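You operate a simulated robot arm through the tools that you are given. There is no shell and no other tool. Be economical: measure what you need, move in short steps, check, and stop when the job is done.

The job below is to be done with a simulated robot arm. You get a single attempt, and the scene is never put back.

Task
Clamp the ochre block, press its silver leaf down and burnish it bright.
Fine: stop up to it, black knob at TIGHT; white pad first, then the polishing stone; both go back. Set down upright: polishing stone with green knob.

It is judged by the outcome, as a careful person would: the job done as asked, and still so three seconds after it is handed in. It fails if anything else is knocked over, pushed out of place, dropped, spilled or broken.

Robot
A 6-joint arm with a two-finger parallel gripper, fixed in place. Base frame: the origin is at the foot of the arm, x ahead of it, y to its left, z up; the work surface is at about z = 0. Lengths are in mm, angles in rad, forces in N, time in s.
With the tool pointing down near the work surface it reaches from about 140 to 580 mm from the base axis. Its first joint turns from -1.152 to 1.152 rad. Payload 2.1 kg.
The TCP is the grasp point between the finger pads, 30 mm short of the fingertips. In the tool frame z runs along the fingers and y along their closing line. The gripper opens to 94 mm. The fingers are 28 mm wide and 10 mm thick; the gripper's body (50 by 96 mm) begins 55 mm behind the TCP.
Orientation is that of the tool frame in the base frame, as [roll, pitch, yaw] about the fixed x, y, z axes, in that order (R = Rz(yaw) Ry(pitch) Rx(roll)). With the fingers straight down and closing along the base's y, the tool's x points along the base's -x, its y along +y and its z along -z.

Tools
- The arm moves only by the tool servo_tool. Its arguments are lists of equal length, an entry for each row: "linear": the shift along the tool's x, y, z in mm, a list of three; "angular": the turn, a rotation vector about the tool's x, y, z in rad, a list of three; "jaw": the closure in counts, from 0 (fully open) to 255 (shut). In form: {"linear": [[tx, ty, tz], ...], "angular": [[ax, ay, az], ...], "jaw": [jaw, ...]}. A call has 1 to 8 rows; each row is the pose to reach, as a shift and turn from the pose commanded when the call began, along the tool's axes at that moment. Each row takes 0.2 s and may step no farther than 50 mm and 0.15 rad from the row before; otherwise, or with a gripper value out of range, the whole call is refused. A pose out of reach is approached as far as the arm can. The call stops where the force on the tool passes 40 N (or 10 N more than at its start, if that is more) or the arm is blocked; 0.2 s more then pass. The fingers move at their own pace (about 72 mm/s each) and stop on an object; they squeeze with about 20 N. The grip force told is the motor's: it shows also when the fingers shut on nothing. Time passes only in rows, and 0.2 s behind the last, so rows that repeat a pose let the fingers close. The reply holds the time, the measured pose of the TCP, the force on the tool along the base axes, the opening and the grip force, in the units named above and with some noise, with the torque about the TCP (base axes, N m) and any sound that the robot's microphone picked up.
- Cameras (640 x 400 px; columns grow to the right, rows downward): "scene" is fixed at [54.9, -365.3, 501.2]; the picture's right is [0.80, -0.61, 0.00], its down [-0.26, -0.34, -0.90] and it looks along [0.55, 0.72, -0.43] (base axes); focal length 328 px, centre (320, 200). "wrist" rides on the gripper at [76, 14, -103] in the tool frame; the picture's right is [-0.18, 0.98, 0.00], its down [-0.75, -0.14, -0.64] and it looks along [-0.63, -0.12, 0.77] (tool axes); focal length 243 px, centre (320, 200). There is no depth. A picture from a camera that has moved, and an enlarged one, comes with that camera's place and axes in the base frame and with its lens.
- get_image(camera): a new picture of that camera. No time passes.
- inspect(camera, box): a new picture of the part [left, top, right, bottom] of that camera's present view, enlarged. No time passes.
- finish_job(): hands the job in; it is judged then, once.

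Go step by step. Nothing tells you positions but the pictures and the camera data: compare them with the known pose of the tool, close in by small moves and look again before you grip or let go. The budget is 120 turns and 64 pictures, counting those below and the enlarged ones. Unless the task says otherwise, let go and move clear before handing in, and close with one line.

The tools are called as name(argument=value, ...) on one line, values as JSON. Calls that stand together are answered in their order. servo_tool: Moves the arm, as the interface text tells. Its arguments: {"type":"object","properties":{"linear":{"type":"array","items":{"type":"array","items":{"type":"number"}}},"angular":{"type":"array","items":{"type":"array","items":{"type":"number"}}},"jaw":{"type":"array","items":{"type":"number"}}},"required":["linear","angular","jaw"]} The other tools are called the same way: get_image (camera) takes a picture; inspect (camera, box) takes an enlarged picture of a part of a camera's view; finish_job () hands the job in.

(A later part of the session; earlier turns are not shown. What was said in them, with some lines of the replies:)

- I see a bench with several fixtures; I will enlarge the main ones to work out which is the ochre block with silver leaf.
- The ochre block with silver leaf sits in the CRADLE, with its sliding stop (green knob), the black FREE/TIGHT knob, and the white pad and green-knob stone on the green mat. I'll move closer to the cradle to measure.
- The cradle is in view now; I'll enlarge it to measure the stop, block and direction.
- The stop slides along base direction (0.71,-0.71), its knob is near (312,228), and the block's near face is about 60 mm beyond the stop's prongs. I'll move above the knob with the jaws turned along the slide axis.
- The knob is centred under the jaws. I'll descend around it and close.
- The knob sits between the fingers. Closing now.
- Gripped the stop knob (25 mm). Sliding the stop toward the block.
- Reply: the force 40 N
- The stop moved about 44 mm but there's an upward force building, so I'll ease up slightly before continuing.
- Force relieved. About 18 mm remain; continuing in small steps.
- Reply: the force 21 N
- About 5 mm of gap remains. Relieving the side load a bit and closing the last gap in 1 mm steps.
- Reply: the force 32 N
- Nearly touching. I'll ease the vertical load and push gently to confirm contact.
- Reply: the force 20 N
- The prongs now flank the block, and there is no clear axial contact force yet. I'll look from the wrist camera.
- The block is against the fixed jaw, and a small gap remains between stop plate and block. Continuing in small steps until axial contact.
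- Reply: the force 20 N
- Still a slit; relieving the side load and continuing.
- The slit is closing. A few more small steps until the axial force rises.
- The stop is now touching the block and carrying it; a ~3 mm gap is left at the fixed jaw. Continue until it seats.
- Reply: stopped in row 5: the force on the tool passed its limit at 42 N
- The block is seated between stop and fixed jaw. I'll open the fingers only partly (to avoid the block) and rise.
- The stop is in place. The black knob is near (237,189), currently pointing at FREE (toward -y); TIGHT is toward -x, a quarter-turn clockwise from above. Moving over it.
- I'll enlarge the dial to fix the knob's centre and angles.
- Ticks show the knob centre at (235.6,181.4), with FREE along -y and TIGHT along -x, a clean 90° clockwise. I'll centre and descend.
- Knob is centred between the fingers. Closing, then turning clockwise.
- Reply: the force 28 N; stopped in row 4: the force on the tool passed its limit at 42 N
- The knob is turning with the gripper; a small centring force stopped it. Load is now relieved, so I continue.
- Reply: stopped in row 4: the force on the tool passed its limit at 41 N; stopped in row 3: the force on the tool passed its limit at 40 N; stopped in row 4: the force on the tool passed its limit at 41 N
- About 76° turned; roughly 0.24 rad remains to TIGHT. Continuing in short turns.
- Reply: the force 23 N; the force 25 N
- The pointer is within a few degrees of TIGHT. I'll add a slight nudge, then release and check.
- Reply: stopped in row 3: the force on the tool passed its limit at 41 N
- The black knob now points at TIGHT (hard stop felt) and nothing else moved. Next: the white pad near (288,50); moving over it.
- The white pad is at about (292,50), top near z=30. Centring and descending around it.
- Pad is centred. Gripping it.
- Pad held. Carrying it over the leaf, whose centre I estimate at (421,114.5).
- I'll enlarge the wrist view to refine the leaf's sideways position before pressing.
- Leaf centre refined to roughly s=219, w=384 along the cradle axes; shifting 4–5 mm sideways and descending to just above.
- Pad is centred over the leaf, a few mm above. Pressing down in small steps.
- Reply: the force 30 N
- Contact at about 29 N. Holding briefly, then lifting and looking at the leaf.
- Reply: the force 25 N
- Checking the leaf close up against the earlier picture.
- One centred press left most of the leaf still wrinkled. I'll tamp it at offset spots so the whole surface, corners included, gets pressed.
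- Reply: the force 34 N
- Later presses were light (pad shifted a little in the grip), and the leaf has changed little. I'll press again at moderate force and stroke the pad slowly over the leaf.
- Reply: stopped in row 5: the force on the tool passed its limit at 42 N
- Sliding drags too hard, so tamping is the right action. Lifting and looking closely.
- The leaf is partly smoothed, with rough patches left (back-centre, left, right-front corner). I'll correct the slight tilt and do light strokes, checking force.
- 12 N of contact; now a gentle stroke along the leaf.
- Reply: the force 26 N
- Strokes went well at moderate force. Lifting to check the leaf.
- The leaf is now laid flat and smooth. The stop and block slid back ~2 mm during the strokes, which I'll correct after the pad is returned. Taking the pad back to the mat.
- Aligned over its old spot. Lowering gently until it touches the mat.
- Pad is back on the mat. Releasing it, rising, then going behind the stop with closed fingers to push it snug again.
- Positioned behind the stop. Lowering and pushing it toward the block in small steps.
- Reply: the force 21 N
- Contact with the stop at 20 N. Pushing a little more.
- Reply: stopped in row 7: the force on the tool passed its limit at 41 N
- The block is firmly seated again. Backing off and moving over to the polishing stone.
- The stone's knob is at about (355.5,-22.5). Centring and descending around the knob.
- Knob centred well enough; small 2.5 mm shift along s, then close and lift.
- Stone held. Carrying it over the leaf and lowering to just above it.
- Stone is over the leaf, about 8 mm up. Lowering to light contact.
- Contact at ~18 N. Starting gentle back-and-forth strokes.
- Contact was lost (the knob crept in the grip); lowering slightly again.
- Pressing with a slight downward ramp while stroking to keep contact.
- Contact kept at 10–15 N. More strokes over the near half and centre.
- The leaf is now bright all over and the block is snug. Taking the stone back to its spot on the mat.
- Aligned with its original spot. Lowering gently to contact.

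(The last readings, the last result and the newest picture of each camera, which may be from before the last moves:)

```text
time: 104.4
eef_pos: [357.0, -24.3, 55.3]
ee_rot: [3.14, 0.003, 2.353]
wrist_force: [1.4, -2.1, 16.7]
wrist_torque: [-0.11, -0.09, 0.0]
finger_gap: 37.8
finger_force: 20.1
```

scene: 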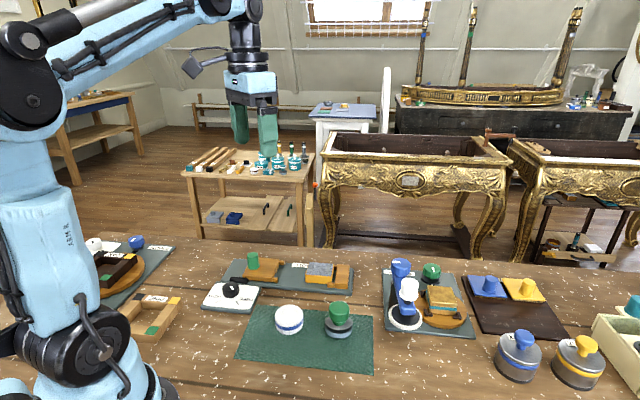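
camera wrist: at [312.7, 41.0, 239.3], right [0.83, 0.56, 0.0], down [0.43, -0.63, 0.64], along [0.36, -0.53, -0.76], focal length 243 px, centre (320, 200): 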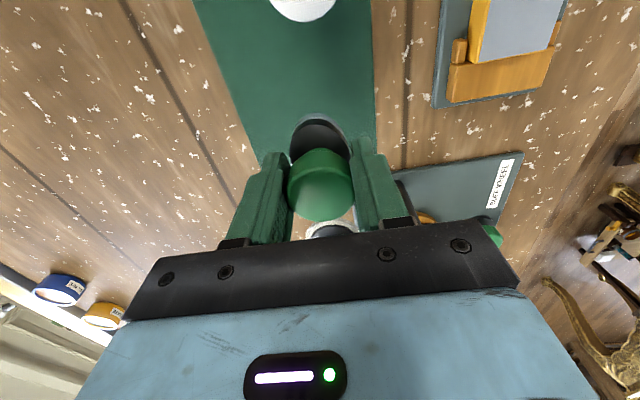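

Stone is on the mat. Releasing and rising clear.

servo_tool(linear=[[0, 0, 0], [0, 0, 0], [0, 0, 0], [0, 0, -20], [0, 0, -60], [0, 0, -100], [0, 0, -140]], angular=[[0, 0, 0], [0, 0, 0], [0, 0, 0], [0, 0, 0], [0, 0, 0], [0, 0, 0], [0, 0, 0]], jaw=[120, 60, 30, 30, 30, 30, 30])

get_image(camera="scene")

inspect(camera="scene", box=[190, 235, 390, 375])

```text
time: 106.0
eef_pos: [357.4, -22.5, 196.7]
ee_rot: [-3.141, 0.004, 2.354]
wrist_force: [0.5, 0.2, 0.5]
wrist_torque: [-0.02, -0.01, 0.01]
finger_gap: 83.3
finger_force: 0.1
```

```text
6 pictures are left
```

scene: 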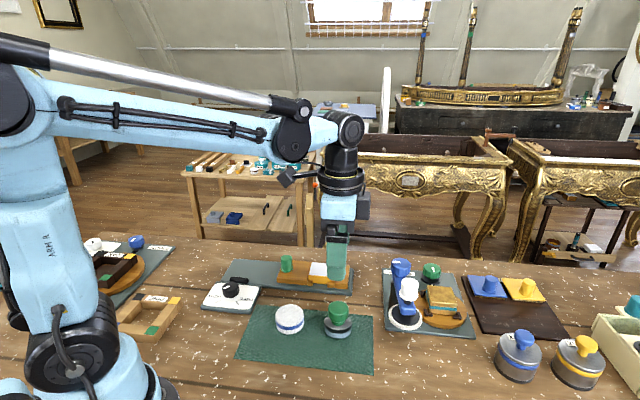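

```text
2.86 times, centred on (290, 305) of scene
camera zoom: at [54.8, -365.3, 501.2], right [0.8, -0.61, 0.0], down [-0.26, -0.34, -0.9], along [0.55, 0.72, -0.43], focal length 937 px, centre (406, -100)
```

zoom: 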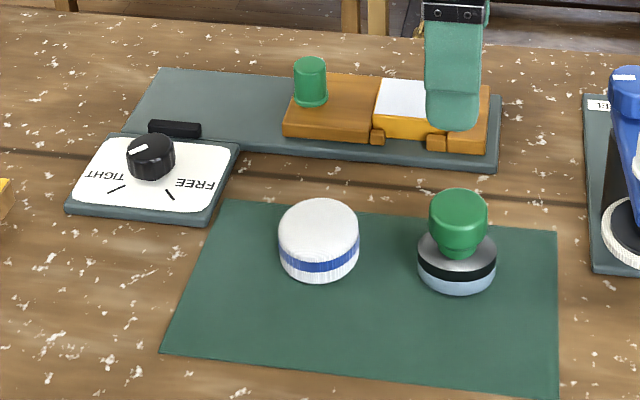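

Pad and stone are upright in their places and the knob is at TIGHT. I'll move the arm back toward its start and do a last check of the stop and block.

servo_tool(linear=[[20, 0, -40], [40, 10, -80], [60, 20, -110], [60, 20, -110]], angular=[[0, 0, 0], [0, 0, 0], [0, 0, 0], [0, 0, 0]], jaw=[30, 30, 30, 30])

inspect(camera="scene", box=[290, 250, 360, 300])

inspect(camera="scene", box=[195, 270, 275, 320])

```text
time: 107.0
eef_pos: [328.8, 35.2, 305.4]
ee_rot: [3.141, 0.003, 2.354]
wrist_force: [0.3, -0.3, -0.6]
wrist_torque: [0.01, 0.01, 0.04]
finger_gap: 83.2
finger_force: 0.1
```

```text
8.00 times, centred on (325, 275) of scene
camera zoom: at [54.9, -365.2, 501.2], right [0.8, -0.61, 0.0], down [-0.26, -0.34, -0.9], along [0.55, 0.72, -0.43], focal length 2623 px, centre (280, -400)
```

zoom: 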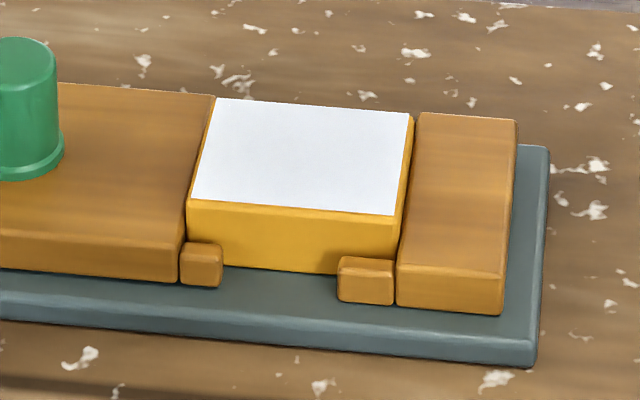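

```text
8.00 times, centred on (235, 295) of scene
camera zoom: at [54.9, -365.2, 501.2], right [0.8, -0.61, 0.0], down [-0.26, -0.34, -0.9], along [0.55, 0.72, -0.43], focal length 2623 px, centre (1000, -560)
```

zoom: 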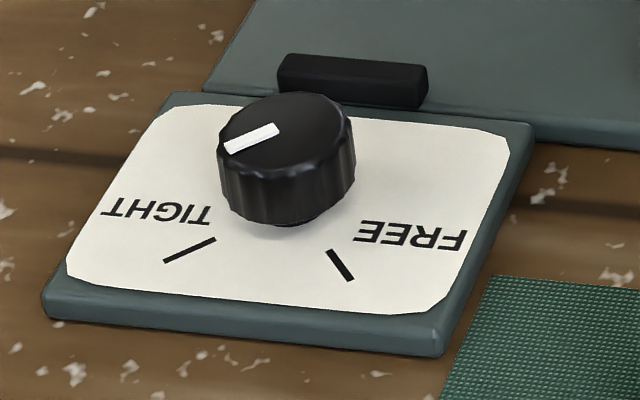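

The pointer lines up with TIGHT, the block is snug against the stop and fixed jaw, the leaf is bright and both tools are back in place. Handing in.

finish_job()

```text
The job is handed in.
```

The ochre block is clamped with the black knob at TIGHT, and its silver leaf is pressed flat and burnished bright. The white pad and the green-knob polishing stone are back upright on the mat. The stop slipped back about 2 mm during the pad strokes even with the knob at TIGHT; I pushed it snug again, and it was still tight at the last check.
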